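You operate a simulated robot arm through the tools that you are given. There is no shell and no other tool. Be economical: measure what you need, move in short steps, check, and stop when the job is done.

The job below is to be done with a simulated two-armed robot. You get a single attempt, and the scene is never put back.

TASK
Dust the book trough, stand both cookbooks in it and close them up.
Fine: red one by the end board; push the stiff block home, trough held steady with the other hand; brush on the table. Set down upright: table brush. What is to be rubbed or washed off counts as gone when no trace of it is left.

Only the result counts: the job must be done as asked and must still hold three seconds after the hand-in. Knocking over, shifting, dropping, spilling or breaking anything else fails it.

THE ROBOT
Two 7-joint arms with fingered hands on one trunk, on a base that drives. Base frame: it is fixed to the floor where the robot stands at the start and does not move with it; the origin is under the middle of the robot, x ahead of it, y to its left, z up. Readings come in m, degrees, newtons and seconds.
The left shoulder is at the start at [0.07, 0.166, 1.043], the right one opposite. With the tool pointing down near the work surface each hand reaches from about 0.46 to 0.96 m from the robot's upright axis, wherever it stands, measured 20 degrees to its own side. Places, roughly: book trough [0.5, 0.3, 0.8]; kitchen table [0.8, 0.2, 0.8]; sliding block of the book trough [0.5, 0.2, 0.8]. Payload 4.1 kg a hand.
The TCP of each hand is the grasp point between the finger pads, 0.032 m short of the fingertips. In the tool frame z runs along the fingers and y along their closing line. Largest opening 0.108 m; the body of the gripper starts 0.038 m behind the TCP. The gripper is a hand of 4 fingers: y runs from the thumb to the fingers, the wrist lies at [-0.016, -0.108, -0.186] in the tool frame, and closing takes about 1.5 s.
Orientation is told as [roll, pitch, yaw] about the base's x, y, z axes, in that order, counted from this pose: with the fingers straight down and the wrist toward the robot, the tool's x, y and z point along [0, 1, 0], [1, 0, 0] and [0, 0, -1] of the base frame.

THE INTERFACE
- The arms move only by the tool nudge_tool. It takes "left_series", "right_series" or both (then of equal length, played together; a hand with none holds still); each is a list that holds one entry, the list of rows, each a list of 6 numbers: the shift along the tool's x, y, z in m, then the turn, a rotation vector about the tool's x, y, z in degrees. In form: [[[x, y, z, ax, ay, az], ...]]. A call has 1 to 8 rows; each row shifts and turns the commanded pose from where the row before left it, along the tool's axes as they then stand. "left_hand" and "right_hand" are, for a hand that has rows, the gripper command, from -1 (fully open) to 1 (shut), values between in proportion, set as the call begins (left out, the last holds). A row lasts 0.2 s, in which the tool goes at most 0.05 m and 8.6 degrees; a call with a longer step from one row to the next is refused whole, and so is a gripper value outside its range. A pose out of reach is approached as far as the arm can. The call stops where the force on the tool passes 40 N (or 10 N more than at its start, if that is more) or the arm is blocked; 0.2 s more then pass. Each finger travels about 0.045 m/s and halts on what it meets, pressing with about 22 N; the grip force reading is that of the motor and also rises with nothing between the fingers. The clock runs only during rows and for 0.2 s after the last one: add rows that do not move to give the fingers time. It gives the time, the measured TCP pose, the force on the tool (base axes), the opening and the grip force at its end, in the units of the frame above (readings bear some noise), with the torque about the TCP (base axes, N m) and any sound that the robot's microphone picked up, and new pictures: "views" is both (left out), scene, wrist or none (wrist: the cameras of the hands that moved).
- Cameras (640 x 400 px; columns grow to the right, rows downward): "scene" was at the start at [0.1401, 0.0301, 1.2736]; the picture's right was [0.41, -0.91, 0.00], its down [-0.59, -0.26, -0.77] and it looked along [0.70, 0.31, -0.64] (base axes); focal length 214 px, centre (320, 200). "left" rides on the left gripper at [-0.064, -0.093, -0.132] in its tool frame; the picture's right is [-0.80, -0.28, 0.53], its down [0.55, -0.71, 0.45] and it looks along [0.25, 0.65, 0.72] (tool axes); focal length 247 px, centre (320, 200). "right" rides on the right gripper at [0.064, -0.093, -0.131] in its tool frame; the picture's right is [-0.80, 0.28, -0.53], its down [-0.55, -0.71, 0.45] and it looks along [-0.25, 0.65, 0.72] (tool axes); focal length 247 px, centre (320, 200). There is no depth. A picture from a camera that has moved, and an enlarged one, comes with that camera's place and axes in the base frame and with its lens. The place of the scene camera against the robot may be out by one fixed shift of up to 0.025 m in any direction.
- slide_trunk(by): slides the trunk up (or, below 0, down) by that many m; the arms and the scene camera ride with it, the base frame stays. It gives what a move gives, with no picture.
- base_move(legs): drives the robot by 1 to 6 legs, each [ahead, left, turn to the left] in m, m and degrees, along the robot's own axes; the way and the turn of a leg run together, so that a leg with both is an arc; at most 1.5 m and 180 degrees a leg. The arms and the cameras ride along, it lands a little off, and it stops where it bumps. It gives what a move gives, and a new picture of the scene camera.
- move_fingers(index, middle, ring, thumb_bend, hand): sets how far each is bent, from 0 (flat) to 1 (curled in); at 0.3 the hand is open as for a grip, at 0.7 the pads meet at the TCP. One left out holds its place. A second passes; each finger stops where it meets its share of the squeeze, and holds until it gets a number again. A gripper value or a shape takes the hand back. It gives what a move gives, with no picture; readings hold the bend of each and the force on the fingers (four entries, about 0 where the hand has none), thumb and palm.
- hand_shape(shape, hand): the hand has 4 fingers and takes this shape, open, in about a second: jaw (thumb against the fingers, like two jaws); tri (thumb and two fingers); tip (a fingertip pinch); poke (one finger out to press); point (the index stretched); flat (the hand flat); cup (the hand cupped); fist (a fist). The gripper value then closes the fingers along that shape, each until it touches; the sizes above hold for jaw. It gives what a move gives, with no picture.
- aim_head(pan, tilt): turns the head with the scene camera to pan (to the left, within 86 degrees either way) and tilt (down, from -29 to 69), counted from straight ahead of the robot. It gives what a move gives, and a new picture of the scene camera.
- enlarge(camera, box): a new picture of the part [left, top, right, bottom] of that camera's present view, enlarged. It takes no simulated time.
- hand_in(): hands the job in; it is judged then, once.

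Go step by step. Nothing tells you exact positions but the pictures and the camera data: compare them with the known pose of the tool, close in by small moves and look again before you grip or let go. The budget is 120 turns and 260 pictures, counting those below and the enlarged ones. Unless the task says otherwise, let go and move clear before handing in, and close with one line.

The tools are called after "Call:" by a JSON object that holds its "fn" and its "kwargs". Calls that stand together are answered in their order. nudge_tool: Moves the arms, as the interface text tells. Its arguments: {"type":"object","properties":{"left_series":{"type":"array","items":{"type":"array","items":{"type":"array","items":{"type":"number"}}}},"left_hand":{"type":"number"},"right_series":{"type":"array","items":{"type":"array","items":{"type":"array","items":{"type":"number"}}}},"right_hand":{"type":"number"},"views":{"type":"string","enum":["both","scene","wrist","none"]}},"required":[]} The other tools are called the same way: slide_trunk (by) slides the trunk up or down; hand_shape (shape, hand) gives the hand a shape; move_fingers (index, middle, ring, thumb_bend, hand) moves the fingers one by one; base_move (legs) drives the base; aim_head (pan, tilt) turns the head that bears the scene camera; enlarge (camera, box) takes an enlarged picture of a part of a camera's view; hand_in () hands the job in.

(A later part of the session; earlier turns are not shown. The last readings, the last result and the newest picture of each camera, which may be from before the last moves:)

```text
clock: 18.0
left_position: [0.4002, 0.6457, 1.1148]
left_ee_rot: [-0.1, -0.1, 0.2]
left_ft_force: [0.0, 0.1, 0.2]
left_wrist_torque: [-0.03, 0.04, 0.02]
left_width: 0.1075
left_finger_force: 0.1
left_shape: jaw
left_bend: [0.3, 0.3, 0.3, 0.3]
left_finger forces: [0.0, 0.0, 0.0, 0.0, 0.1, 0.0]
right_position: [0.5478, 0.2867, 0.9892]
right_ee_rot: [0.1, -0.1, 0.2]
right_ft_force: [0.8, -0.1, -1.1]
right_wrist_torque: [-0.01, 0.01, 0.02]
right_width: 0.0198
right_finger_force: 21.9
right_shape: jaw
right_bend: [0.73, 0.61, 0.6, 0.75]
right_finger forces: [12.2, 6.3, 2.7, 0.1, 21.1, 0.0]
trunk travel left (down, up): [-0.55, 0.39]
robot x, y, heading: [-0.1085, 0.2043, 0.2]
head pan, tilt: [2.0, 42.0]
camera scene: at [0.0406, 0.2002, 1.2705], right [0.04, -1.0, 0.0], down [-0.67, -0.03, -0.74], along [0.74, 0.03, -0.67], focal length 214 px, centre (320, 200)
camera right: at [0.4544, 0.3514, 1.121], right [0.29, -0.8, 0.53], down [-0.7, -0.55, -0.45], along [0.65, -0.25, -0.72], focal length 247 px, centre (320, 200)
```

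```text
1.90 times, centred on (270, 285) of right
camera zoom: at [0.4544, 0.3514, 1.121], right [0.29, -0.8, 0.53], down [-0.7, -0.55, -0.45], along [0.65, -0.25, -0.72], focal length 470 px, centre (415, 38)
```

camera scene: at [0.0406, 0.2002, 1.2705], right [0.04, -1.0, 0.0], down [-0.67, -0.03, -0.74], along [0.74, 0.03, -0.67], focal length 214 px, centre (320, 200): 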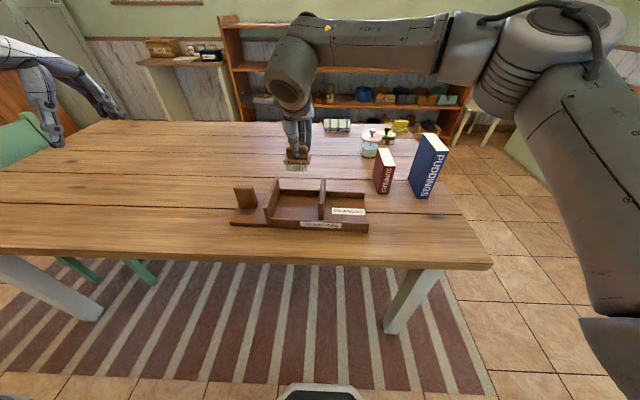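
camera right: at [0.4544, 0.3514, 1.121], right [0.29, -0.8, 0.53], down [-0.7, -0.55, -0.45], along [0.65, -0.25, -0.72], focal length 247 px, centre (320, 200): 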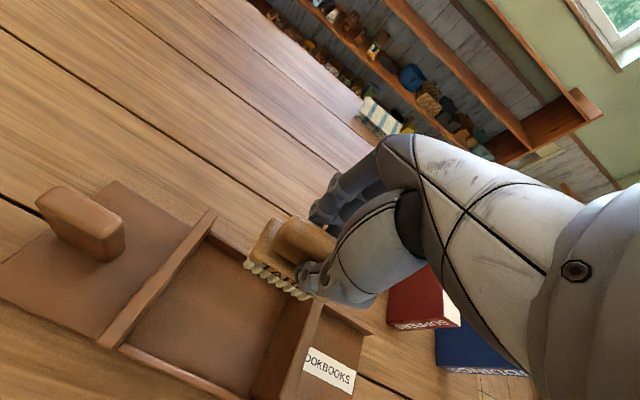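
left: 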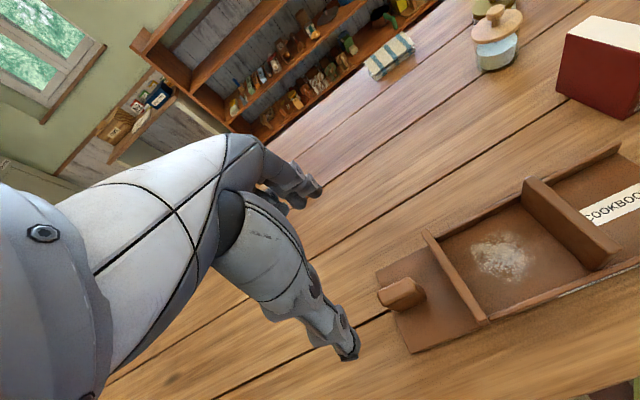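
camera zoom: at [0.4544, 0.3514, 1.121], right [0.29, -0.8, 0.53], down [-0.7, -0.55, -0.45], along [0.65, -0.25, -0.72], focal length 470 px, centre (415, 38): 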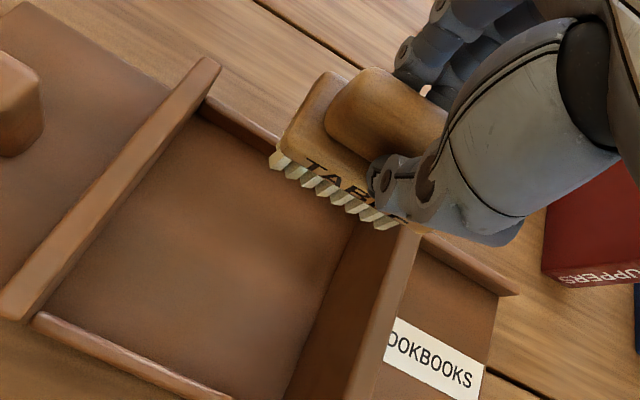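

Floor looks clean, though I see a faint paler sheen in the middle. I make one more rubbing pass to be safe.

Call:
{"fn": "nudge_tool", "kwargs": {"right_series": [[[0, -0.01, 0.045, 0, 0, 0], [0, -0.01, 0.045, 0, 0, 0], [0, 0, 0.045, 0, 0, 0], [0, 0, 0.005, 0, 0, 0], [0.015, -0.02, 0, 0, 0, 0], [0, -0.012, 0, 0, 0, 0], [0, 0.025, 0, 0, 0, 0], [0, 0.03, 0, 0, 0, 0]]], "views": "none"}}

Call:
{"fn": "nudge_tool", "kwargs": {"right_series": [[[-0.015, 0, 0, 0, 0, 0], [0, -0.025, 0, 0, 0, 0], [0, -0.03, 0, 0, 0, 0], [-0.015, 0, 0, 0, 0, 0], [0, 0.03, 0, 0, 0, 0], [0, 0.03, 0, 0, 0, 0], [0, -0.03, 0, 0, 0, 0], [0, -0.025, 0, 0, 0, 0]]], "views": "none"}}

Call:
{"fn": "nudge_tool", "kwargs": {"right_series": [[[0, 0.025, 0, 0, 0, 0], [0.01, 0.02, -0.03, 0, 0, 0], [0, 0, -0.045, 0, 0, 0], [0, 0, -0.045, 0, 0, 0], [-0.045, 0, 0, 0, 0, 0], [-0.045, 0.0, 0, 0, 0, 0], [-0.045, 0, 0, 0, 0, 0], [-0.045, 0, 0, 0, 0, 0]]]}}

Call:
{"fn": "enlarge", "kwargs": {"camera": "scene", "box": [225, 165, 385, 240]}}

```text
clock: 19.8
left_position: [0.3979, 0.6457, 1.1166]
left_ee_rot: [-0.1, -0.1, 0.2]
left_ft_force: [0.1, 0.9, 0.0]
left_wrist_torque: [0.02, 0.0, 0.01]
left_width: 0.1076
left_finger_force: 0.1
left_shape: jaw
left_bend: [0.3, 0.3, 0.3, 0.3]
left_finger forces: [0.0, 0.0, 0.0, 0.0, 0.0, 0.0]
right_position: [0.5503, 0.3016, 0.8494]
right_ee_rot: [0.0, -0.1, 0.2]
right_ft_force: [-4.7, -0.4, 10.5]
right_wrist_torque: [-0.01, 0.12, 0.0]
right_width: 0.0196
right_finger_force: 21.9
right_shape: jaw
right_bend: [0.73, 0.61, 0.6, 0.75]
right_finger forces: [12.0, 6.2, 2.7, 0.0, 25.1, 0.1]
trunk travel left (down, up): [-0.55, 0.39]
robot x, y, heading: [-0.1035, 0.2017, 0.3]
head pan, tilt: [2.0, 42.0]
```

```text
clock: 21.6
left_position: [0.4002, 0.6455, 1.1143]
left_ee_rot: [0.0, 0.1, 0.2]
left_ft_force: [1.0, -0.2, 0.1]
left_wrist_torque: [-0.04, -0.01, 0.0]
left_width: 0.1075
left_finger_force: 0.0
left_shape: jaw
left_bend: [0.3, 0.3, 0.3, 0.3]
left_finger forces: [0.0, 0.0, 0.0, 0.0, 0.0, 0.0]
right_position: [0.4999, 0.2724, 0.85]
right_ee_rot: [0.0, 0.1, 0.2]
right_ft_force: [1.8, 0.5, 5.0]
right_wrist_torque: [0.01, -0.09, 0.0]
right_width: 0.0198
right_finger_force: 22.3
right_shape: jaw
right_bend: [0.73, 0.61, 0.6, 0.75]
right_finger forces: [13.5, 7.2, 3.1, 0.0, 22.3, 0.1]
trunk travel left (down, up): [-0.55, 0.39]
robot x, y, heading: [-0.1056, 0.2011, 0.2]
head pan, tilt: [2.0, 42.0]
```

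```text
clock: 23.4
left_position: [0.4015, 0.6448, 1.1163]
left_ee_rot: [0.1, 0.0, 0.2]
left_ft_force: [0.6, -0.5, -0.5]
left_wrist_torque: [0.02, 0.02, 0.02]
left_width: 0.1075
left_finger_force: 0.0
left_shape: jaw
left_bend: [0.3, 0.3, 0.3, 0.3]
left_finger forces: [0.1, 0.1, 0.0, 0.0, 0.0, 0.1]
right_position: [0.5456, 0.0986, 0.9693]
right_ee_rot: [0.1, 0.0, 0.2]
right_ft_force: [-0.5, 0.3, -0.9]
right_wrist_torque: [0.04, 0.04, 0.01]
right_width: 0.0195
right_finger_force: 22.0
right_shape: jaw
right_bend: [0.73, 0.61, 0.6, 0.75]
right_finger forces: [12.2, 6.3, 2.8, 0.0, 21.3, 0.0]
trunk travel left (down, up): [-0.55, 0.39]
robot x, y, heading: [-0.1094, 0.2006, 0.0]
head pan, tilt: [2.0, 42.0]
camera scene: at [0.0405, 0.1981, 1.2706], right [0.04, -1.0, 0.0], down [-0.67, -0.02, -0.74], along [0.74, 0.03, -0.67], focal length 214 px, centre (320, 200)
camera right: at [0.4522, 0.1624, 1.1004], right [0.29, -0.8, 0.53], down [-0.7, -0.55, -0.45], along [0.65, -0.25, -0.72], focal length 247 px, centre (320, 200)
```

scene: 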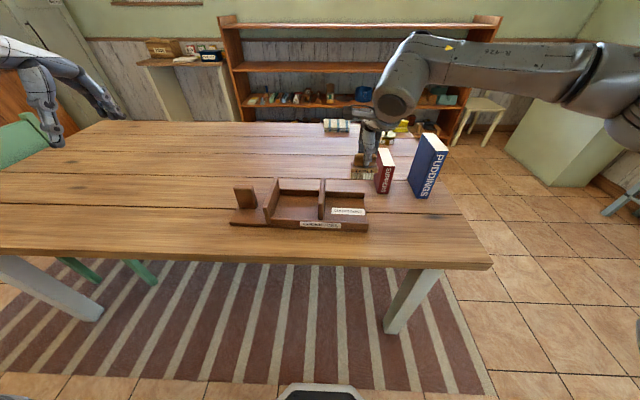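
right: 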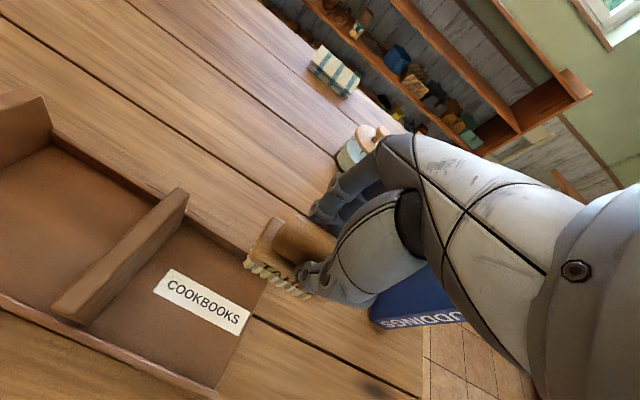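

```text
4.00 times, centred on (305, 202) of scene
camera zoom: at [0.0405, 0.1981, 1.2706], right [0.04, -1.0, 0.0], down [-0.67, -0.02, -0.74], along [0.74, 0.03, -0.67], focal length 858 px, centre (380, 190)
```

zoom: 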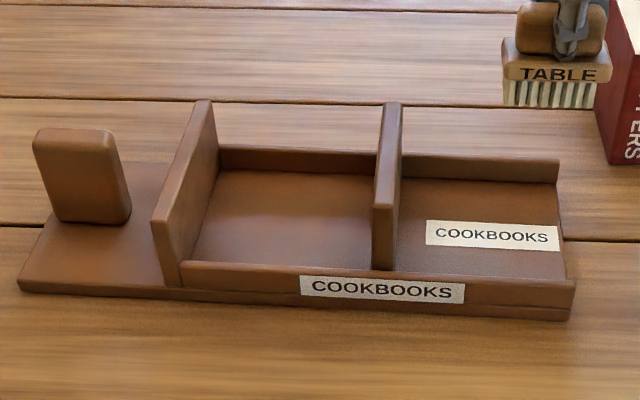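

The trough is clean (both bays show the same sheen). Now I carry the brush back to its spot on the table.

Call:
{"fn": "nudge_tool", "kwargs": {"right_series": [[[-0.0314, -0.0169, 0, 0, 0, 0], [-0.0314, -0.0169, 0, 0, 0, 0], [-0.0314, -0.0169, 0, 0, 0, 0], [-0.0314, -0.0169, 0, 0, 0, 0], [0, 0, 0.045, 0, 0, 0], [0, 0, 0.045, 0, 0, 0], [0, 0, 0.036, 0, 0, 0], [0, 0, 0.003, 0, 0, 0]]], "views": "scene"}}

Call:
{"fn": "enlarge", "kwargs": {"camera": "scene", "box": [360, 160, 460, 250]}}

```text
clock: 25.2
left_position: [0.4014, 0.646, 1.1162]
left_ee_rot: [-0.1, 0.0, 0.3]
left_ft_force: [0.0, -0.5, -0.5]
left_wrist_torque: [-0.02, -0.01, -0.01]
left_width: 0.1077
left_finger_force: 0.0
left_shape: jaw
left_bend: [0.3, 0.3, 0.3, 0.3]
left_finger forces: [0.1, 0.0, 0.0, 0.0, 0.0, 0.0]
right_position: [0.4777, -0.0258, 0.836]
right_ee_rot: [-0.1, 0.0, 0.2]
right_ft_force: [-0.1, 0.0, -0.8]
right_wrist_torque: [0.0, -0.01, 0.02]
right_width: 0.0195
right_finger_force: 22.3
right_shape: jaw
right_bend: [0.73, 0.61, 0.6, 0.75]
right_finger forces: [12.1, 6.2, 2.6, 0.0, 21.0, 0.0]
trunk travel left (down, up): [-0.55, 0.39]
robot x, y, heading: [-0.1086, 0.2018, 0.1]
head pan, tilt: [2.0, 42.0]
camera scene: at [0.0406, 0.2003, 1.2706], right [0.04, -1.0, 0.0], down [-0.67, -0.03, -0.74], along [0.74, 0.03, -0.67], focal length 214 px, centre (320, 200)
```

scene: 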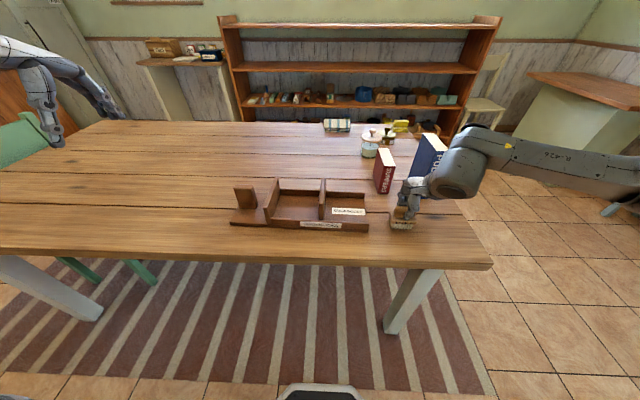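

```text
4.44 times, centred on (410, 205) of scene
camera zoom: at [0.0406, 0.2003, 1.2706], right [0.04, -1.0, 0.0], down [-0.67, -0.03, -0.74], along [0.74, 0.03, -0.67], focal length 953 px, centre (-80, 178)
```

zoom: 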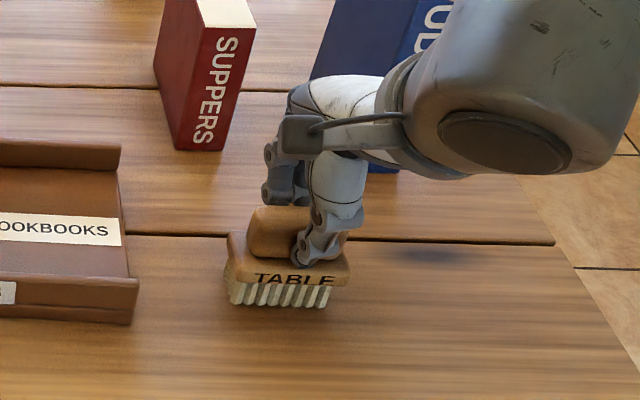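

Still no contact; I step down in 1 mm steps until the table takes the brush.

Call:
{"fn": "nudge_tool", "kwargs": {"right_series": [[[0, 0, 0.001, 0, 0, 0], [0, 0, 0.001, 0, 0, 0], [0, 0, 0.001, 0, 0, 0], [0, 0, 0, 0, 0, 0]]], "views": "none"}}

```text
clock: 26.2
left_position: [0.4016, 0.6448, 1.1159]
left_ee_rot: [-0.1, 0.0, 0.2]
left_ft_force: [-1.1, 0.1, -1.0]
left_wrist_torque: [-0.01, -0.02, 0.03]
left_width: 0.1076
left_finger_force: 0.0
left_shape: jaw
left_bend: [0.3, 0.3, 0.3, 0.3]
left_finger forces: [0.0, 0.0, 0.1, 0.1, 0.0, 0.0]
right_position: [0.48, -0.0243, 0.8366]
right_ee_rot: [0.0, 0.0, 0.2]
right_ft_force: [-0.8, -0.3, -0.5]
right_wrist_torque: [0.02, -0.01, 0.03]
right_width: 0.0194
right_finger_force: 21.5
right_shape: jaw
right_bend: [0.73, 0.61, 0.6, 0.75]
right_finger forces: [12.1, 6.2, 2.6, 0.0, 20.9, 0.0]
trunk travel left (down, up): [-0.55, 0.39]
robot x, y, heading: [-0.1019, 0.203, 0.3]
head pan, tilt: [2.0, 42.0]
```

Call:
{"fn": "nudge_tool", "kwargs": {"right_series": [[[0, 0, 0.001, 0, 0, 0], [0, 0, 0.001, 0, 0, 0], [0, 0, 0.001, 0, 0, 0], [0, 0, 0, 0, 0, 0]]], "views": "none"}}

```text
clock: 27.2
left_position: [0.4003, 0.6448, 1.1149]
left_ee_rot: [0.0, 0.0, 0.1]
left_ft_force: [0.2, 0.2, 0.4]
left_wrist_torque: [-0.03, -0.01, 0.0]
left_width: 0.1077
left_finger_force: 0.0
left_shape: jaw
left_bend: [0.3, 0.3, 0.3, 0.3]
left_finger forces: [0.1, 0.0, 0.0, 0.0, 0.0, 0.0]
right_position: [0.4776, -0.024, 0.8346]
right_ee_rot: [0.0, -0.2, 0.2]
right_ft_force: [-1.1, -0.7, 6.0]
right_wrist_torque: [-0.04, -0.01, -0.02]
right_width: 0.0198
right_finger_force: 22.2
right_shape: jaw
right_bend: [0.73, 0.61, 0.6, 0.75]
right_finger forces: [12.2, 6.2, 2.7, 0.0, 21.9, 0.1]
trunk travel left (down, up): [-0.55, 0.39]
robot x, y, heading: [-0.1074, 0.2011, 0.5]
head pan, tilt: [2.0, 42.0]
```

Contact with 6 N: the brush stands on the table. I open the hand and then rise.

Call:
{"fn": "nudge_tool", "kwargs": {"right_series": [[[0, 0, 0, 0, 0, 0], [0, 0, 0, 0, 0, 0], [0, 0, 0, 0, 0, 0], [0, 0, 0, 0, 0, 0], [0, 0, 0, 0, 0, 0], [0, 0, 0, 0, 0, 0], [0, 0, 0, 0, 0, 0], [0, 0, -0.01, 0, 0, 0]]], "right_hand": -1, "views": "none"}}

Call:
{"fn": "nudge_tool", "kwargs": {"right_series": [[[0, 0, -0.04, 0, 0, 0], [0, 0, -0.05, 0, 0, 0], [0, 0, -0.05, 0, 0, 0], [0, 0, -0.05, 0, 0, 0], [0, 0, 0, 0, 0, 0]]]}}

Call:
{"fn": "enlarge", "kwargs": {"camera": "scene", "box": [340, 130, 480, 250]}}

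```text
clock: 29.0
left_position: [0.4003, 0.6449, 1.1152]
left_ee_rot: [0.0, 0.0, 0.3]
left_ft_force: [0.0, 0.7, 0.2]
left_wrist_torque: [-0.04, 0.03, -0.01]
left_width: 0.1075
left_finger_force: 0.1
left_shape: jaw
left_bend: [0.3, 0.3, 0.3, 0.3]
left_finger forces: [0.0, 0.0, 0.0, 0.0, 0.0, 0.1]
right_position: [0.4795, -0.025, 0.843]
right_ee_rot: [0.1, -0.1, 0.1]
right_ft_force: [-0.3, -0.3, 0.1]
right_wrist_torque: [0.01, 0.02, -0.05]
right_width: 0.1073
right_finger_force: 0.2
right_shape: jaw
right_bend: [0.3, 0.3, 0.3, 0.3]
right_finger forces: [0.1, 0.0, 0.0, 0.1, 0.0, 0.1]
trunk travel left (down, up): [-0.55, 0.39]
robot x, y, heading: [-0.1008, 0.1964, 0.2]
head pan, tilt: [2.0, 42.0]
```

```text
clock: 30.2
left_position: [0.4008, 0.643, 1.1155]
left_ee_rot: [0.1, 0.0, 0.2]
left_ft_force: [0.0, -1.0, -0.6]
left_wrist_torque: [-0.03, -0.01, 0.0]
left_width: 0.1074
left_finger_force: 0.1
left_shape: jaw
left_bend: [0.3, 0.3, 0.3, 0.3]
left_finger forces: [0.0, 0.0, 0.0, 0.1, 0.0, 0.1]
right_position: [0.48, -0.0237, 1.0322]
right_ee_rot: [0.0, 0.1, 0.3]
right_ft_force: [0.8, -0.6, 0.1]
right_wrist_torque: [0.01, 0.0, 0.02]
right_width: 0.1078
right_finger_force: 0.0
right_shape: jaw
right_bend: [0.3, 0.3, 0.3, 0.3]
right_finger forces: [0.1, 0.0, 0.0, 0.1, 0.0, 0.1]
trunk travel left (down, up): [-0.55, 0.39]
robot x, y, heading: [-0.1035, 0.2011, 0.2]
head pan, tilt: [2.0, 42.0]
camera scene: at [0.0411, 0.1995, 1.2705], right [0.04, -1.0, 0.0], down [-0.67, -0.02, -0.74], along [0.74, 0.03, -0.67], focal length 214 px, centre (320, 200)
camera right: at [0.3869, 0.0392, 1.1641], right [0.29, -0.8, 0.53], down [-0.7, -0.55, -0.45], along [0.65, -0.25, -0.72], focal length 247 px, centre (320, 200)
```

scene: 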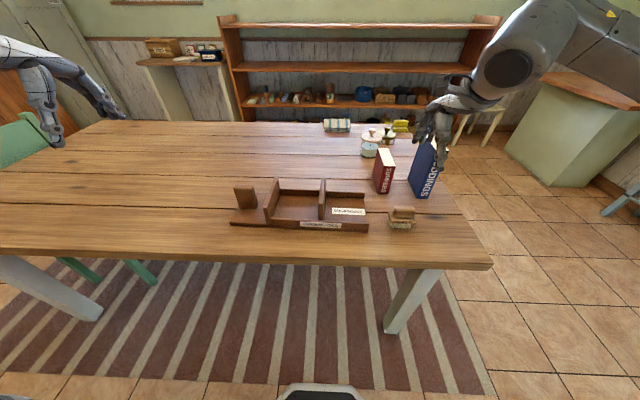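
right: 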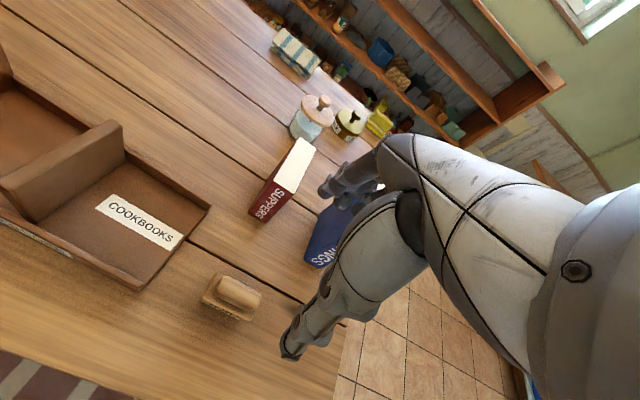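

```text
3.33 times, centred on (410, 190) of scene
camera zoom: at [0.0411, 0.1995, 1.2705], right [0.04, -1.0, 0.0], down [-0.67, -0.02, -0.74], along [0.74, 0.03, -0.67], focal length 715 px, centre (20, 233)
```

zoom: 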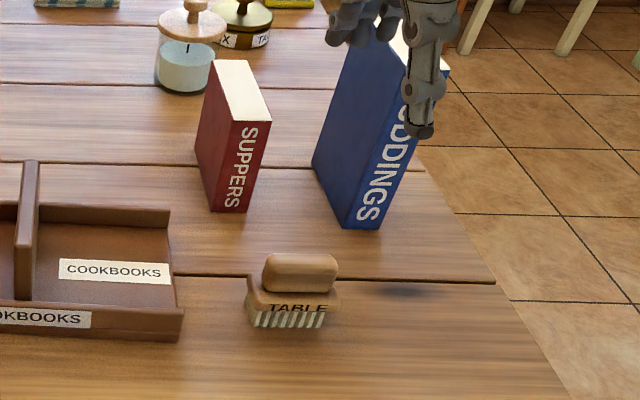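

The brush stands upright. Next I turn the right hand by +90° yaw so that it can grip the books across their thickness.

Call:
{"fn": "nudge_tool", "kwargs": {"right_series": [[[0, 0, -0.01, 0, 0, -8.2], [0, 0, -0.01, 0, 0, -8.2], [0, 0, 0, 0, 0, -8.2], [0, 0, 0, 0, 0, -8.2], [0, 0, 0, 0, 0, -8.2], [0, 0, 0, 0, 0, -8.2]]], "views": "none"}}

Call:
{"fn": "nudge_tool", "kwargs": {"right_series": [[[0, 0, 0, 0, 0, -8.2], [0, 0, 0, 0, 0, -8.2], [0, 0, 0, 0, 0, -8.2], [0, 0, 0, 0, 0, -8.2], [0, 0, 0, 0, 0, -8.0], [0, 0, 0, 0, 0, 0]]]}}

```text
clock: 31.6
left_position: [0.4011, 0.6445, 1.1162]
left_ee_rot: [0.0, 0.0, 0.1]
left_ft_force: [0.2, -0.6, 0.8]
left_wrist_torque: [0.01, -0.02, -0.01]
left_width: 0.1077
left_finger_force: 0.0
left_shape: jaw
left_bend: [0.3, 0.3, 0.3, 0.3]
left_finger forces: [0.1, 0.0, 0.0, 0.1, 0.0, 0.0]
right_position: [0.4654, -0.017, 1.0474]
right_ee_rot: [-0.3, -1.0, 38.3]
right_ft_force: [0.6, -1.2, 0.4]
right_wrist_torque: [-0.01, -0.02, -0.01]
right_width: 0.1078
right_finger_force: 0.0
right_shape: jaw
right_bend: [0.3, 0.3, 0.3, 0.3]
right_finger forces: [0.0, 0.0, 0.1, 0.0, 0.1, 0.0]
right hand out of reach, approached as far as the arm can: row 5, 6
trunk travel left (down, up): [-0.55, 0.39]
robot x, y, heading: [-0.1026, 0.2002, 0.2]
head pan, tilt: [2.0, 42.0]
```

```text
clock: 33.0
left_position: [0.4014, 0.6461, 1.1146]
left_ee_rot: [0.0, 0.1, 0.2]
left_ft_force: [0.3, -0.6, 0.4]
left_wrist_torque: [0.01, -0.04, 0.01]
left_width: 0.1076
left_finger_force: 0.1
left_shape: jaw
left_bend: [0.3, 0.3, 0.3, 0.3]
left_finger forces: [0.0, 0.0, 0.1, 0.0, 0.1, 0.0]
right_position: [0.4371, 0.0395, 1.0441]
right_ee_rot: [-0.4, -0.8, 46.5]
right_ft_force: [0.0, -0.3, -0.1]
right_wrist_torque: [-0.02, 0.0, 0.02]
right_width: 0.1078
right_finger_force: 0.1
right_shape: jaw
right_bend: [0.3, 0.3, 0.3, 0.3]
right_finger forces: [0.0, 0.1, 0.0, 0.0, 0.0, 0.0]
right hand out of reach, approached as far as the arm can: row 1, 2, 3, 4, 5
trunk travel left (down, up): [-0.55, 0.39]
robot x, y, heading: [-0.1053, 0.1997, 0.1]
head pan, tilt: [2.0, 42.0]
camera scene: at [0.0408, 0.2005, 1.2705], right [0.04, -1.0, 0.0], down [-0.67, -0.03, -0.74], along [0.74, 0.03, -0.67], focal length 214 px, centre (320, 200)
camera right: at [0.3239, 0.0154, 1.1741], right [0.76, -0.35, 0.54], down [-0.08, -0.89, -0.45], along [0.64, 0.3, -0.71], focal length 247 px, centre (320, 200)
```

scene: 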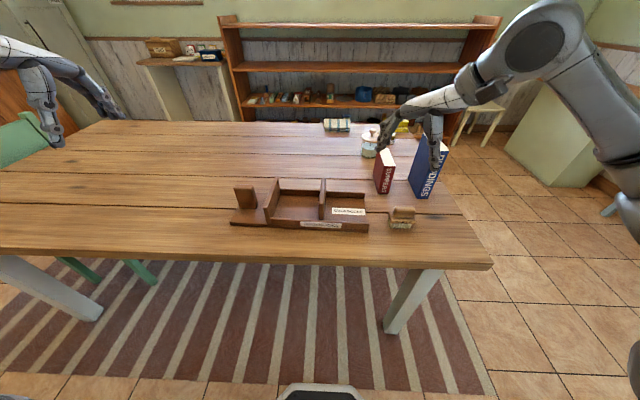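
right: 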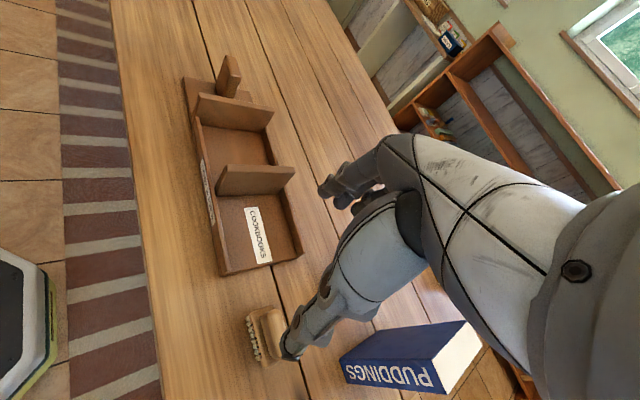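

The arm got only to 46° yaw here, so that orientation is hard at this place. I test whether it becomes reachable farther out, above the red book, staying high.

Call:
{"fn": "nudge_tool", "kwargs": {"right_series": [[[-0.045, 0, 0, 0, 0, 0], [-0.045, 0, 0, 0, 0, 0], [-0.045, 0, 0, 0, 0, 0], [-0.045, 0, 0, 0, 0, 0], [0, 0, 0, 0, 0, 0], [0, 0, 0, 0, 0, 0]]]}}

```text
clock: 34.4
left_position: [0.4008, 0.6449, 1.1145]
left_ee_rot: [0.1, -0.1, 0.2]
left_ft_force: [0.6, 0.2, -0.4]
left_wrist_torque: [0.02, -0.03, -0.02]
left_width: 0.1079
left_finger_force: 0.0
left_shape: jaw
left_bend: [0.3, 0.3, 0.3, 0.3]
left_finger forces: [0.0, 0.0, 0.0, 0.1, 0.0, 0.0]
right_position: [0.4472, 0.0308, 1.0447]
right_ee_rot: [-0.4, -0.8, 46.4]
right_ft_force: [-0.2, -0.3, 0.4]
right_wrist_torque: [0.03, 0.0, 0.02]
right_width: 0.1079
right_finger_force: 0.2
right_shape: jaw
right_bend: [0.3, 0.3, 0.3, 0.3]
right_finger forces: [0.0, 0.0, 0.1, 0.0, 0.0, 0.0]
right hand out of reach, approached as far as the arm can: row 1, 2, 3, 4
trunk travel left (down, up): [-0.55, 0.39]
robot x, y, heading: [-0.1056, 0.201, 0.2]
head pan, tilt: [2.0, 42.0]
camera scene: at [0.0408, 0.2002, 1.2705], right [0.04, -1.0, 0.0], down [-0.67, -0.03, -0.74], along [0.74, 0.03, -0.67], focal length 214 px, centre (320, 200)
camera right: at [0.3333, 0.0069, 1.1747], right [0.76, -0.35, 0.54], down [-0.08, -0.89, -0.45], along [0.64, 0.3, -0.71], focal length 247 px, centre (320, 200)
```

scene: 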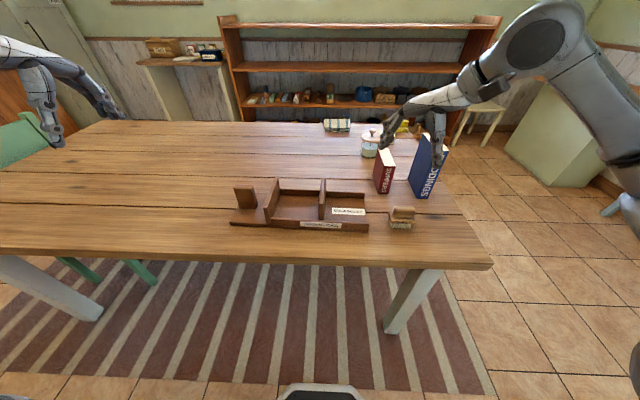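
right: 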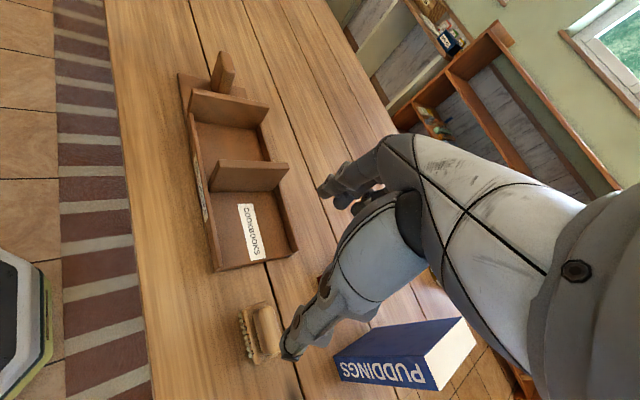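

The arm is stuck at that yaw limit. I turn the command back to about 45° yaw and see whether the position is attained.

Call:
{"fn": "nudge_tool", "kwargs": {"right_series": [[[0, 0, 0, 0, 0, 8.5], [0, 0, 0, 0, 0, 8.5], [0, 0, 0, 0, 0, 8.5], [0, 0, 0, 0, 0, 8.5], [0, 0, 0, 0, 0, 8.5], [0, 0, 0, 0, 0, 0], [0, 0, 0, 0, 0, 0]]], "views": "none"}}

```text
clock: 36.0
left_position: [0.4014, 0.6453, 1.1165]
left_ee_rot: [-0.1, 0.0, 0.2]
left_ft_force: [0.2, -0.2, 0.0]
left_wrist_torque: [0.06, 0.0, 0.0]
left_width: 0.1074
left_finger_force: 0.0
left_shape: jaw
left_bend: [0.3, 0.3, 0.3, 0.3]
left_finger forces: [0.1, 0.0, 0.0, 0.0, 0.1, 0.0]
right_position: [0.4435, 0.03, 1.0427]
right_ee_rot: [0.2, -0.9, 3.9]
right_ft_force: [0.1, 0.6, 0.0]
right_wrist_torque: [0.02, 0.0, 0.05]
right_width: 0.1079
right_finger_force: 0.0
right_shape: jaw
right_bend: [0.3, 0.3, 0.3, 0.3]
right_finger forces: [0.0, 0.0, 0.0, 0.1, 0.0, 0.0]
trunk travel left (down, up): [-0.55, 0.39]
robot x, y, heading: [-0.1034, 0.2029, -0.2]
head pan, tilt: [2.0, 42.0]
```

The commanded pose follows the reached one, so nothing accumulates. I go farther out first at yaw ~0 and then turn.

Call:
{"fn": "nudge_tool", "kwargs": {"right_series": [[[0, 0.048, 0.0, 0, 0, 0], [0, 0.048, 0, 0, 0, 0], [0, 0.048, 0, 0, 0, 0], [0, 0.048, 0, 0, 0, 0], [0, 0.0, 0, 0, 0, 0]]], "views": "none"}}

Call:
{"fn": "nudge_tool", "kwargs": {"right_series": [[[0, 0, 0, 0, 0, -8.5], [0, 0, 0, 0, 0, -8.5], [0, 0, 0, 0, 0, -8.5], [0, 0, 0, 0, 0, -8.5], [0, 0, 0, 0, 0, -8.5], [0, 0, 0, 0, 0, -8.5], [0, 0, 0, 0, 0, -8.5], [0, 0, 0, 0, 0, -8.5]]], "views": "none"}}

```text
clock: 37.2
left_position: [0.4008, 0.6449, 1.1154]
left_ee_rot: [0.1, 0.0, 0.2]
left_ft_force: [-0.4, -0.2, 0.2]
left_wrist_torque: [0.0, -0.02, -0.01]
left_width: 0.1075
left_finger_force: 0.0
left_shape: jaw
left_bend: [0.3, 0.3, 0.3, 0.3]
left_finger forces: [0.0, 0.0, 0.0, 0.1, 0.0, 0.1]
right_position: [0.6358, 0.04, 1.049]
right_ee_rot: [0.2, -1.0, 4.0]
right_ft_force: [0.0, 0.9, 0.5]
right_wrist_torque: [-0.03, -0.02, -0.03]
right_width: 0.1078
right_finger_force: 0.1
right_shape: jaw
right_bend: [0.3, 0.3, 0.3, 0.3]
right_finger forces: [0.0, 0.0, 0.0, 0.1, 0.1, 0.0]
trunk travel left (down, up): [-0.55, 0.39]
robot x, y, heading: [-0.1084, 0.1994, 0.1]
head pan, tilt: [2.0, 42.0]
```

```text
clock: 39.0
left_position: [0.4011, 0.6453, 1.1146]
left_ee_rot: [0.0, 0.0, 0.2]
left_ft_force: [0.3, -0.4, -0.3]
left_wrist_torque: [-0.01, -0.02, 0.0]
left_width: 0.1076
left_finger_force: 0.0
left_shape: jaw
left_bend: [0.3, 0.3, 0.3, 0.3]
left_finger forces: [0.1, 0.1, 0.1, 0.0, 0.1, 0.1]
right_position: [0.6355, 0.0415, 1.0463]
right_ee_rot: [-0.1, -0.9, 26.6]
right_ft_force: [-0.4, -0.3, -0.5]
right_wrist_torque: [0.0, 0.0, 0.0]
right_width: 0.108
right_finger_force: 0.1
right_shape: jaw
right_bend: [0.3, 0.3, 0.3, 0.3]
right_finger forces: [0.1, 0.0, 0.0, 0.0, 0.1, 0.0]
right hand out of reach, approached as far as the arm can: row 4, 5, 6, 7, 8
trunk travel left (down, up): [-0.55, 0.39]
robot x, y, heading: [-0.1025, 0.2041, 0.3]
head pan, tilt: [2.0, 42.0]
```

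Positive yaw stops at 27° here. I try the other way round.

Call:
{"fn": "nudge_tool", "kwargs": {"right_series": [[[0, 0, 0, 0, 0, 8.5], [0, 0, 0, 0, 0, 8.5], [0, 0, 0, 0, 0, 8.5], [0, 0, 0, 0, 0, 8.5], [0, 0, 0, 0, 0, 8.5], [0, 0, 0, 0, 0, 8.5], [0, 0, 0, 0, 0, 8.5], [0, 0, 0, 0, 0, 8.5]]], "views": "none"}}

Call:
{"fn": "nudge_tool", "kwargs": {"right_series": [[[0, 0, 0, 0, 0, 8.5], [0, 0, 0, 0, 0, 8.5], [0, 0, 0, 0, 0, 8.5], [0, 0, 0, 0, 0, 8.5], [0, 0, 0, 0, 0, 8.5], [0, 0, 0, 0, 0, 6.1]]], "views": "scene"}}

```text
clock: 40.8
left_position: [0.4024, 0.6456, 1.1151]
left_ee_rot: [-0.1, 0.1, 0.2]
left_ft_force: [-0.7, -0.4, 0.3]
left_wrist_torque: [-0.01, -0.02, 0.0]
left_width: 0.1071
left_finger_force: 0.0
left_shape: jaw
left_bend: [0.3, 0.3, 0.3, 0.3]
left_finger forces: [0.1, 0.1, 0.0, 0.0, 0.0, 0.1]
right_position: [0.6348, 0.0428, 1.0451]
right_ee_rot: [0.8, -0.5, -41.5]
right_ft_force: [0.1, -0.7, -0.5]
right_wrist_torque: [-0.03, -0.04, -0.03]
right_width: 0.1078
right_finger_force: 0.1
right_shape: jaw
right_bend: [0.3, 0.3, 0.3, 0.3]
right_finger forces: [0.1, 0.0, 0.0, 0.1, 0.0, 0.0]
trunk travel left (down, up): [-0.55, 0.39]
robot x, y, heading: [-0.1063, 0.1989, 0.1]
head pan, tilt: [2.0, 42.0]
```

```text
clock: 42.2
left_position: [0.4011, 0.645, 1.1148]
left_ee_rot: [0.1, 0.0, 0.2]
left_ft_force: [-0.4, 0.1, -0.2]
left_wrist_torque: [0.0, 0.0, 0.05]
left_width: 0.1078
left_finger_force: 0.2
left_shape: jaw
left_bend: [0.3, 0.3, 0.3, 0.3]
left_finger forces: [0.1, 0.0, 0.0, 0.0, 0.0, 0.0]
right_position: [0.6342, 0.0433, 1.0452]
right_ee_rot: [0.9, 0.3, -90.1]
right_ft_force: [0.6, 0.3, 1.1]
right_wrist_torque: [0.01, 0.01, -0.01]
right_width: 0.1081
right_finger_force: 0.1
right_shape: jaw
right_bend: [0.3, 0.3, 0.3, 0.3]
right_finger forces: [0.0, 0.0, 0.1, 0.0, 0.0, 0.1]
trunk travel left (down, up): [-0.55, 0.39]
robot x, y, heading: [-0.1022, 0.2015, 0.1]
head pan, tilt: [2.0, 42.0]
camera scene: at [0.0408, 0.2007, 1.2705], right [0.04, -1.0, 0.0], down [-0.67, -0.03, -0.74], along [0.74, 0.03, -0.67], focal length 214 px, centre (320, 200)
```

scene: 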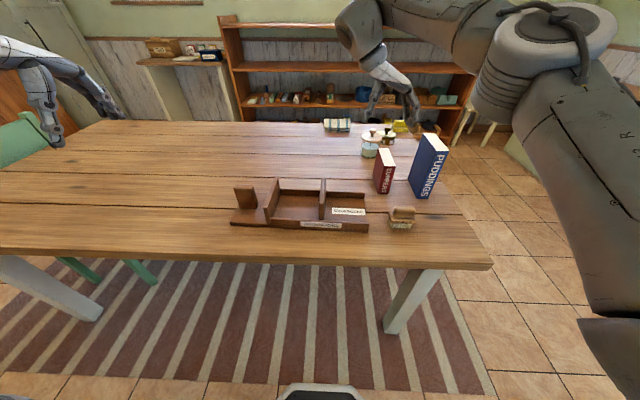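

Yaw −90° works: thumb on the +y side, fingers on −y. I look with the wrist camera to measure the red book.

Call:
{"fn": "enlarge", "kwargs": {"camera": "right", "box": [0, 0, 640, 400]}}

Call:
{"fn": "enlarge", "kwargs": {"camera": "scene", "box": [350, 120, 450, 210]}}

```text
1.00 times, centred on (320, 200) of right
camera zoom: at [0.6958, 0.1346, 1.1784], right [-0.81, -0.28, 0.52], down [-0.54, 0.71, -0.45], along [-0.24, -0.65, -0.73], focal length 247 px, centre (320, 200)
```

zoom: 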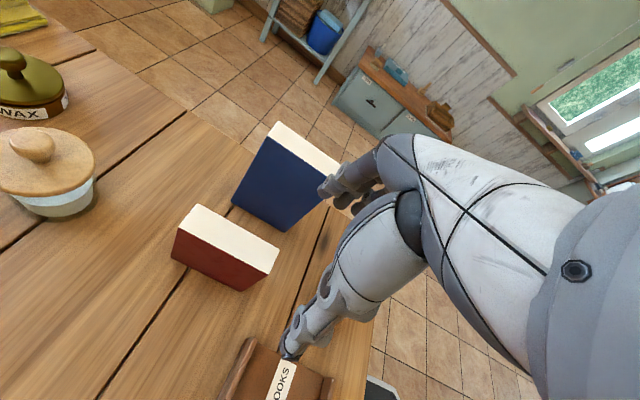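

```text
4.44 times, centred on (400, 165) of scene
camera zoom: at [0.0408, 0.2007, 1.2705], right [0.04, -1.0, 0.0], down [-0.67, -0.03, -0.74], along [0.74, 0.03, -0.67], focal length 953 px, centre (-36, 356)
```

zoom: 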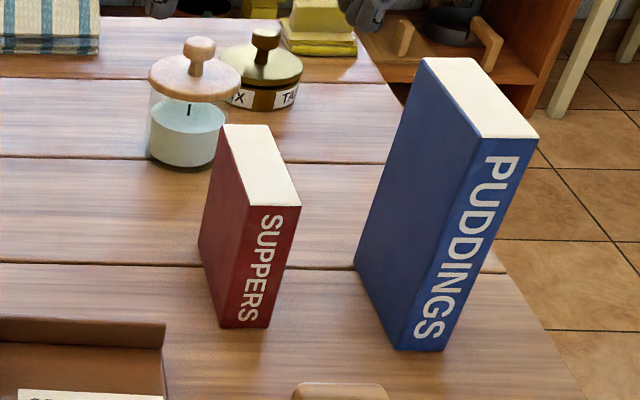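

Red book: x 0.626–0.741, y −0.018 to 0.019, yaw ≈ +1.5°, top ≈ 0.878. I align above it and descend part way.

Call:
{"fn": "nudge_tool", "kwargs": {"right_series": [[[0.025, 0.021, 0.0, -0.9, 0, -1.5], [0.024, 0.021, 0.0, 0, 0, 0], [0, 0, 0.045, 0, 0, 0], [0, 0, 0.045, 0, 0, 0], [0, 0, 0, 0, 0, 0]]]}}

Call:
{"fn": "enlarge", "kwargs": {"camera": "scene", "box": [350, 120, 450, 210]}}

```text
clock: 43.4
left_position: [0.4006, 0.6453, 1.1162]
left_ee_rot: [0.0, 0.1, 0.2]
left_ft_force: [0.0, 1.0, 0.6]
left_wrist_torque: [0.01, -0.01, 0.01]
left_width: 0.1077
left_finger_force: 0.0
left_shape: jaw
left_bend: [0.3, 0.3, 0.3, 0.3]
left_finger forces: [0.1, 0.0, 0.1, 0.0, 0.1, 0.0]
right_position: [0.6866, 0.0003, 0.9557]
right_ee_rot: [0.9, -0.7, -88.5]
right_ft_force: [0.0, -0.6, 0.8]
right_wrist_torque: [-0.01, -0.01, -0.02]
right_width: 0.1078
right_finger_force: 0.1
right_shape: jaw
right_bend: [0.3, 0.3, 0.3, 0.3]
right_finger forces: [0.0, 0.0, 0.1, 0.1, 0.0, 0.0]
trunk travel left (down, up): [-0.55, 0.39]
robot x, y, heading: [-0.108, 0.2013, 0.3]
head pan, tilt: [2.0, 42.0]
camera scene: at [0.0401, 0.2002, 1.2706], right [0.04, -1.0, 0.0], down [-0.67, -0.03, -0.74], along [0.74, 0.03, -0.67], focal length 214 px, centre (320, 200)
camera right: at [0.7468, 0.0959, 1.0878], right [-0.8, -0.3, 0.52], down [-0.56, 0.69, -0.46], along [-0.22, -0.66, -0.72], focal length 247 px, centre (320, 200)
```

scene: 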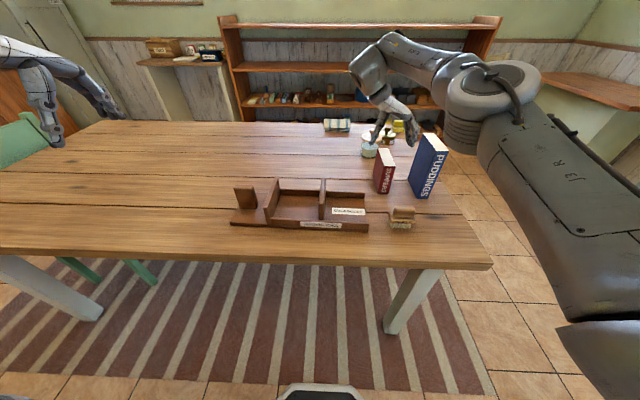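
right: 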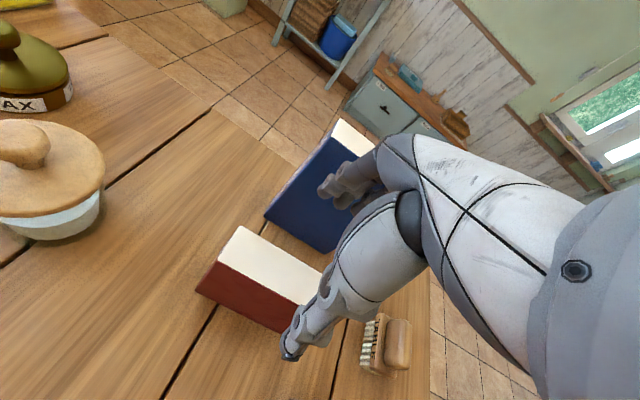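

```text
4.44 times, centred on (400, 165) of scene
camera zoom: at [0.0401, 0.2002, 1.2706], right [0.04, -1.0, 0.0], down [-0.67, -0.03, -0.74], along [0.74, 0.03, -0.67], focal length 953 px, centre (-36, 356)
```

zoom: 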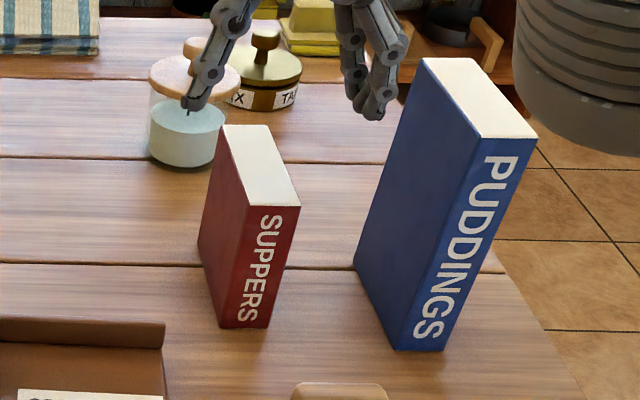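

The hand straddles the red book with room on both sides. I correct the small tilt and descend to grip height.

Call:
{"fn": "nudge_tool", "kwargs": {"right_series": [[[-0.003, 0, 0.025, 0.7, -0.9, 0], [0, 0, 0.035, 0, 0, 0], [0, 0, 0.035, 0, 0, 0], [0, 0, 0.008, 0, 0, 0], [0, 0, 0, 0, 0, 0]]]}}

Call:
{"fn": "enlarge", "kwargs": {"camera": "scene", "box": [350, 120, 450, 210]}}

```text
clock: 44.6
left_position: [0.402, 0.6455, 1.1157]
left_ee_rot: [0.1, 0.1, 0.3]
left_ft_force: [-0.5, -1.3, -0.6]
left_wrist_torque: [0.0, -0.02, -0.01]
left_width: 0.1077
left_finger_force: 0.0
left_shape: jaw
left_bend: [0.3, 0.3, 0.3, 0.3]
left_finger forces: [0.0, 0.0, 0.0, 0.1, 0.0, 0.0]
right_position: [0.683, -0.0016, 0.8532]
right_ee_rot: [0.0, 0.1, -88.5]
right_ft_force: [-0.8, -0.3, 0.3]
right_wrist_torque: [0.03, -0.02, 0.03]
right_width: 0.1079
right_finger_force: 0.0
right_shape: jaw
right_bend: [0.3, 0.3, 0.3, 0.3]
right_finger forces: [0.0, 0.0, 0.0, 0.0, 0.0, 0.1]
trunk travel left (down, up): [-0.55, 0.39]
robot x, y, heading: [-0.1077, 0.2042, 0.1]
head pan, tilt: [2.0, 42.0]
camera scene: at [0.041, 0.2002, 1.2705], right [0.04, -1.0, 0.0], down [-0.67, -0.03, -0.74], along [0.74, 0.03, -0.67], focal length 214 px, centre (320, 200)
camera right: at [0.7438, 0.0933, 0.986], right [-0.79, -0.3, 0.53], down [-0.57, 0.69, -0.45], along [-0.23, -0.65, -0.72], focal length 247 px, centre (320, 200)
```

scene: 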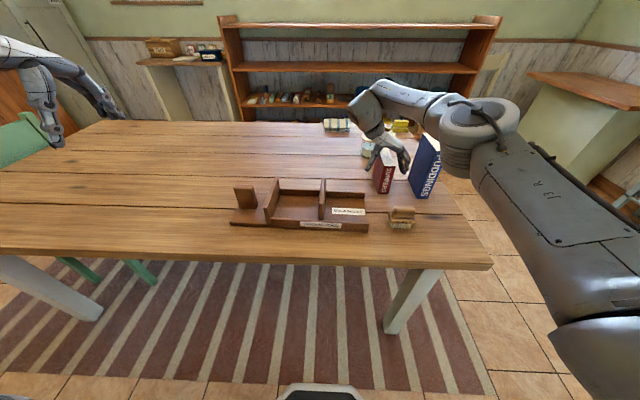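
right: 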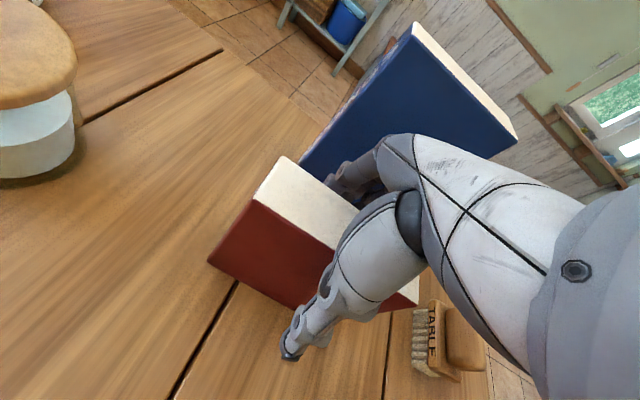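

```text
4.44 times, centred on (400, 165) of scene
camera zoom: at [0.041, 0.2002, 1.2705], right [0.04, -1.0, 0.0], down [-0.67, -0.03, -0.74], along [0.74, 0.03, -0.67], focal length 953 px, centre (-36, 356)
```

zoom: 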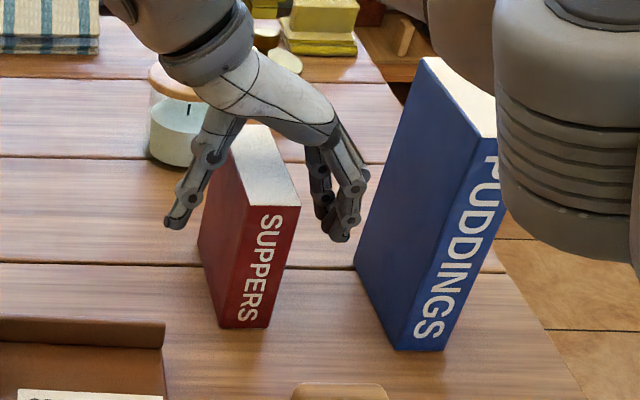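

The red book is between thumb and fingers. I close.

Call:
{"fn": "nudge_tool", "kwargs": {"right_series": [[[0, 0, 0, 0, 0, 0], [0, 0, 0, 0, 0, 0], [0, 0, 0, 0, 0, 0], [0, 0, 0, 0, 0, 0], [0, 0, 0, 0, 0, 0], [0, 0, 0, 0, 0, 0], [0, 0, 0, 0, 0, 0], [0, 0, 0, 0, 0, 0]]], "right_hand": 1}}

Call:
{"fn": "enlarge", "kwargs": {"camera": "scene", "box": [350, 120, 450, 210]}}

```text
clock: 46.4
left_position: [0.4022, 0.6449, 1.1154]
left_ee_rot: [0.0, 0.0, 0.2]
left_ft_force: [0.0, 0.8, 0.1]
left_wrist_torque: [0.02, -0.02, 0.0]
left_width: 0.1078
left_finger_force: 0.1
left_shape: jaw
left_bend: [0.3, 0.3, 0.3, 0.3]
left_finger forces: [0.0, 0.1, 0.0, 0.0, 0.0, 0.1]
right_position: [0.6827, -0.0015, 0.8535]
right_ee_rot: [0.0, 0.1, -88.6]
right_ft_force: [-0.2, -0.7, -0.2]
right_wrist_torque: [0.04, 0.0, -0.02]
right_width: 0.0352
right_finger_force: 21.8
right_shape: jaw
right_bend: [0.74, 0.56, 0.54, 0.73]
right_finger forces: [11.1, 6.0, 2.7, 0.0, 19.5, 0.1]
trunk travel left (down, up): [-0.55, 0.39]
robot x, y, heading: [-0.1054, 0.2003, 0.2]
head pan, tilt: [2.0, 42.0]
camera scene: at [0.0409, 0.2002, 1.2705], right [0.04, -1.0, 0.0], down [-0.67, -0.03, -0.74], along [0.74, 0.03, -0.67], focal length 214 px, centre (320, 200)
camera right: at [0.7438, 0.0931, 0.9863], right [-0.79, -0.3, 0.53], down [-0.57, 0.69, -0.45], along [-0.23, -0.65, -0.72], focal length 247 px, centre (320, 200)
```

scene: 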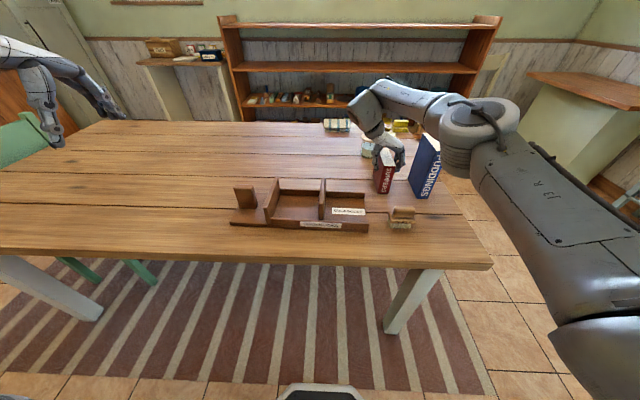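
right: 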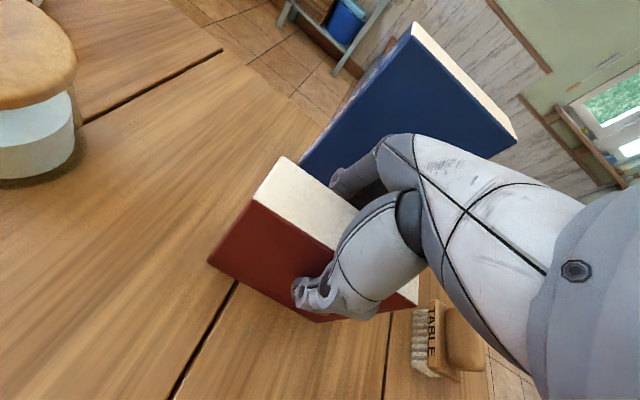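

```text
4.44 times, centred on (400, 165) of scene
camera zoom: at [0.0409, 0.2002, 1.2705], right [0.04, -1.0, 0.0], down [-0.67, -0.03, -0.74], along [0.74, 0.03, -0.67], focal length 953 px, centre (-36, 356)
```

zoom: 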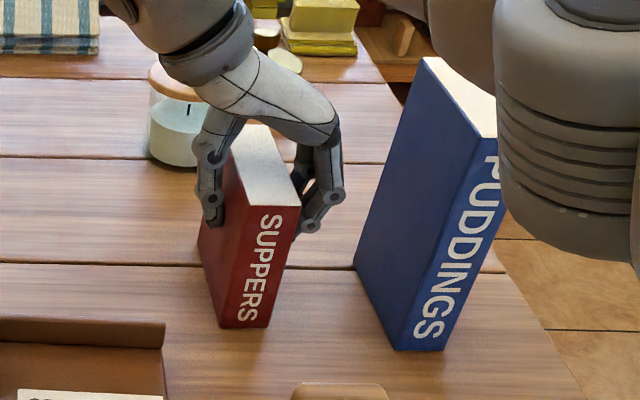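

Gripped, opening 0.035 m matches the book. I lift it.

Call:
{"fn": "nudge_tool", "kwargs": {"right_series": [[[0, 0, -0.02, 0, 0, 0], [0, 0, -0.04, 0, 0, 0], [0, 0, -0.045, 0, 0, 0], [0, 0, -0.045, 0, 0, 0], [0, 0, 0, 0, 0, 0]]]}}

Call:
{"fn": "enlarge", "kwargs": {"camera": "scene", "box": [340, 100, 440, 190]}}

```text
clock: 47.6
left_position: [0.4023, 0.6454, 1.1155]
left_ee_rot: [0.0, 0.1, 0.2]
left_ft_force: [0.7, -0.1, -0.8]
left_wrist_torque: [0.02, 0.01, -0.06]
left_width: 0.1076
left_finger_force: 0.0
left_shape: jaw
left_bend: [0.3, 0.3, 0.3, 0.3]
left_finger forces: [0.0, 0.1, 0.0, 0.0, 0.1, 0.0]
right_position: [0.6829, -0.0027, 1.0022]
right_ee_rot: [-0.2, 0.2, -88.5]
right_ft_force: [0.4, 0.1, -1.5]
right_wrist_torque: [0.0, 0.04, 0.01]
right_width: 0.0354
right_finger_force: 21.7
right_shape: jaw
right_bend: [0.74, 0.56, 0.54, 0.73]
right_finger forces: [10.9, 5.9, 2.7, 0.0, 19.6, 0.0]
trunk travel left (down, up): [-0.55, 0.39]
robot x, y, heading: [-0.1037, 0.2013, -0.1]
head pan, tilt: [2.0, 42.0]
camera scene: at [0.042, 0.1998, 1.2704], right [0.04, -1.0, 0.0], down [-0.67, -0.03, -0.74], along [0.74, 0.03, -0.67], focal length 214 px, centre (320, 200)
camera right: at [0.7444, 0.092, 1.1341], right [-0.79, -0.3, 0.53], down [-0.57, 0.69, -0.45], along [-0.23, -0.65, -0.72], focal length 247 px, centre (320, 200)
```

scene: 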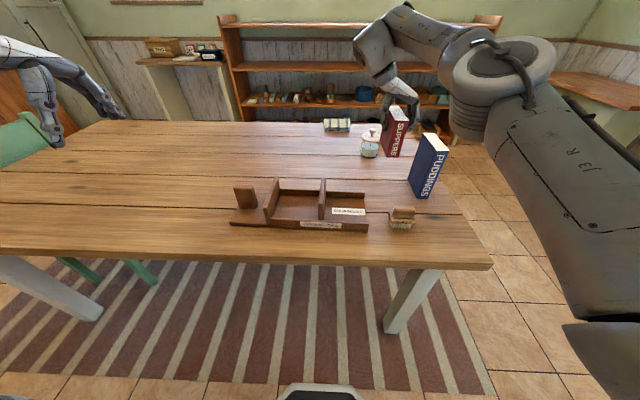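
right: 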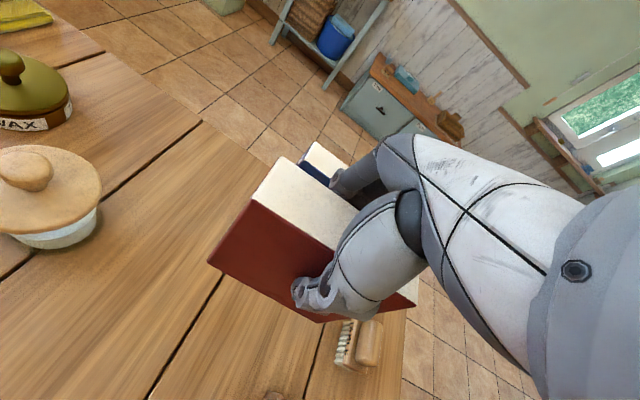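

```text
4.44 times, centred on (390, 145) of scene
camera zoom: at [0.042, 0.1998, 1.2704], right [0.04, -1.0, 0.0], down [-0.67, -0.03, -0.74], along [0.74, 0.03, -0.67], focal length 953 px, centre (9, 444)
```

zoom: 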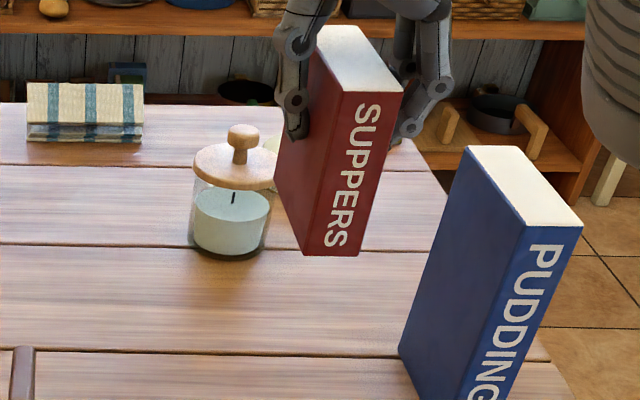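

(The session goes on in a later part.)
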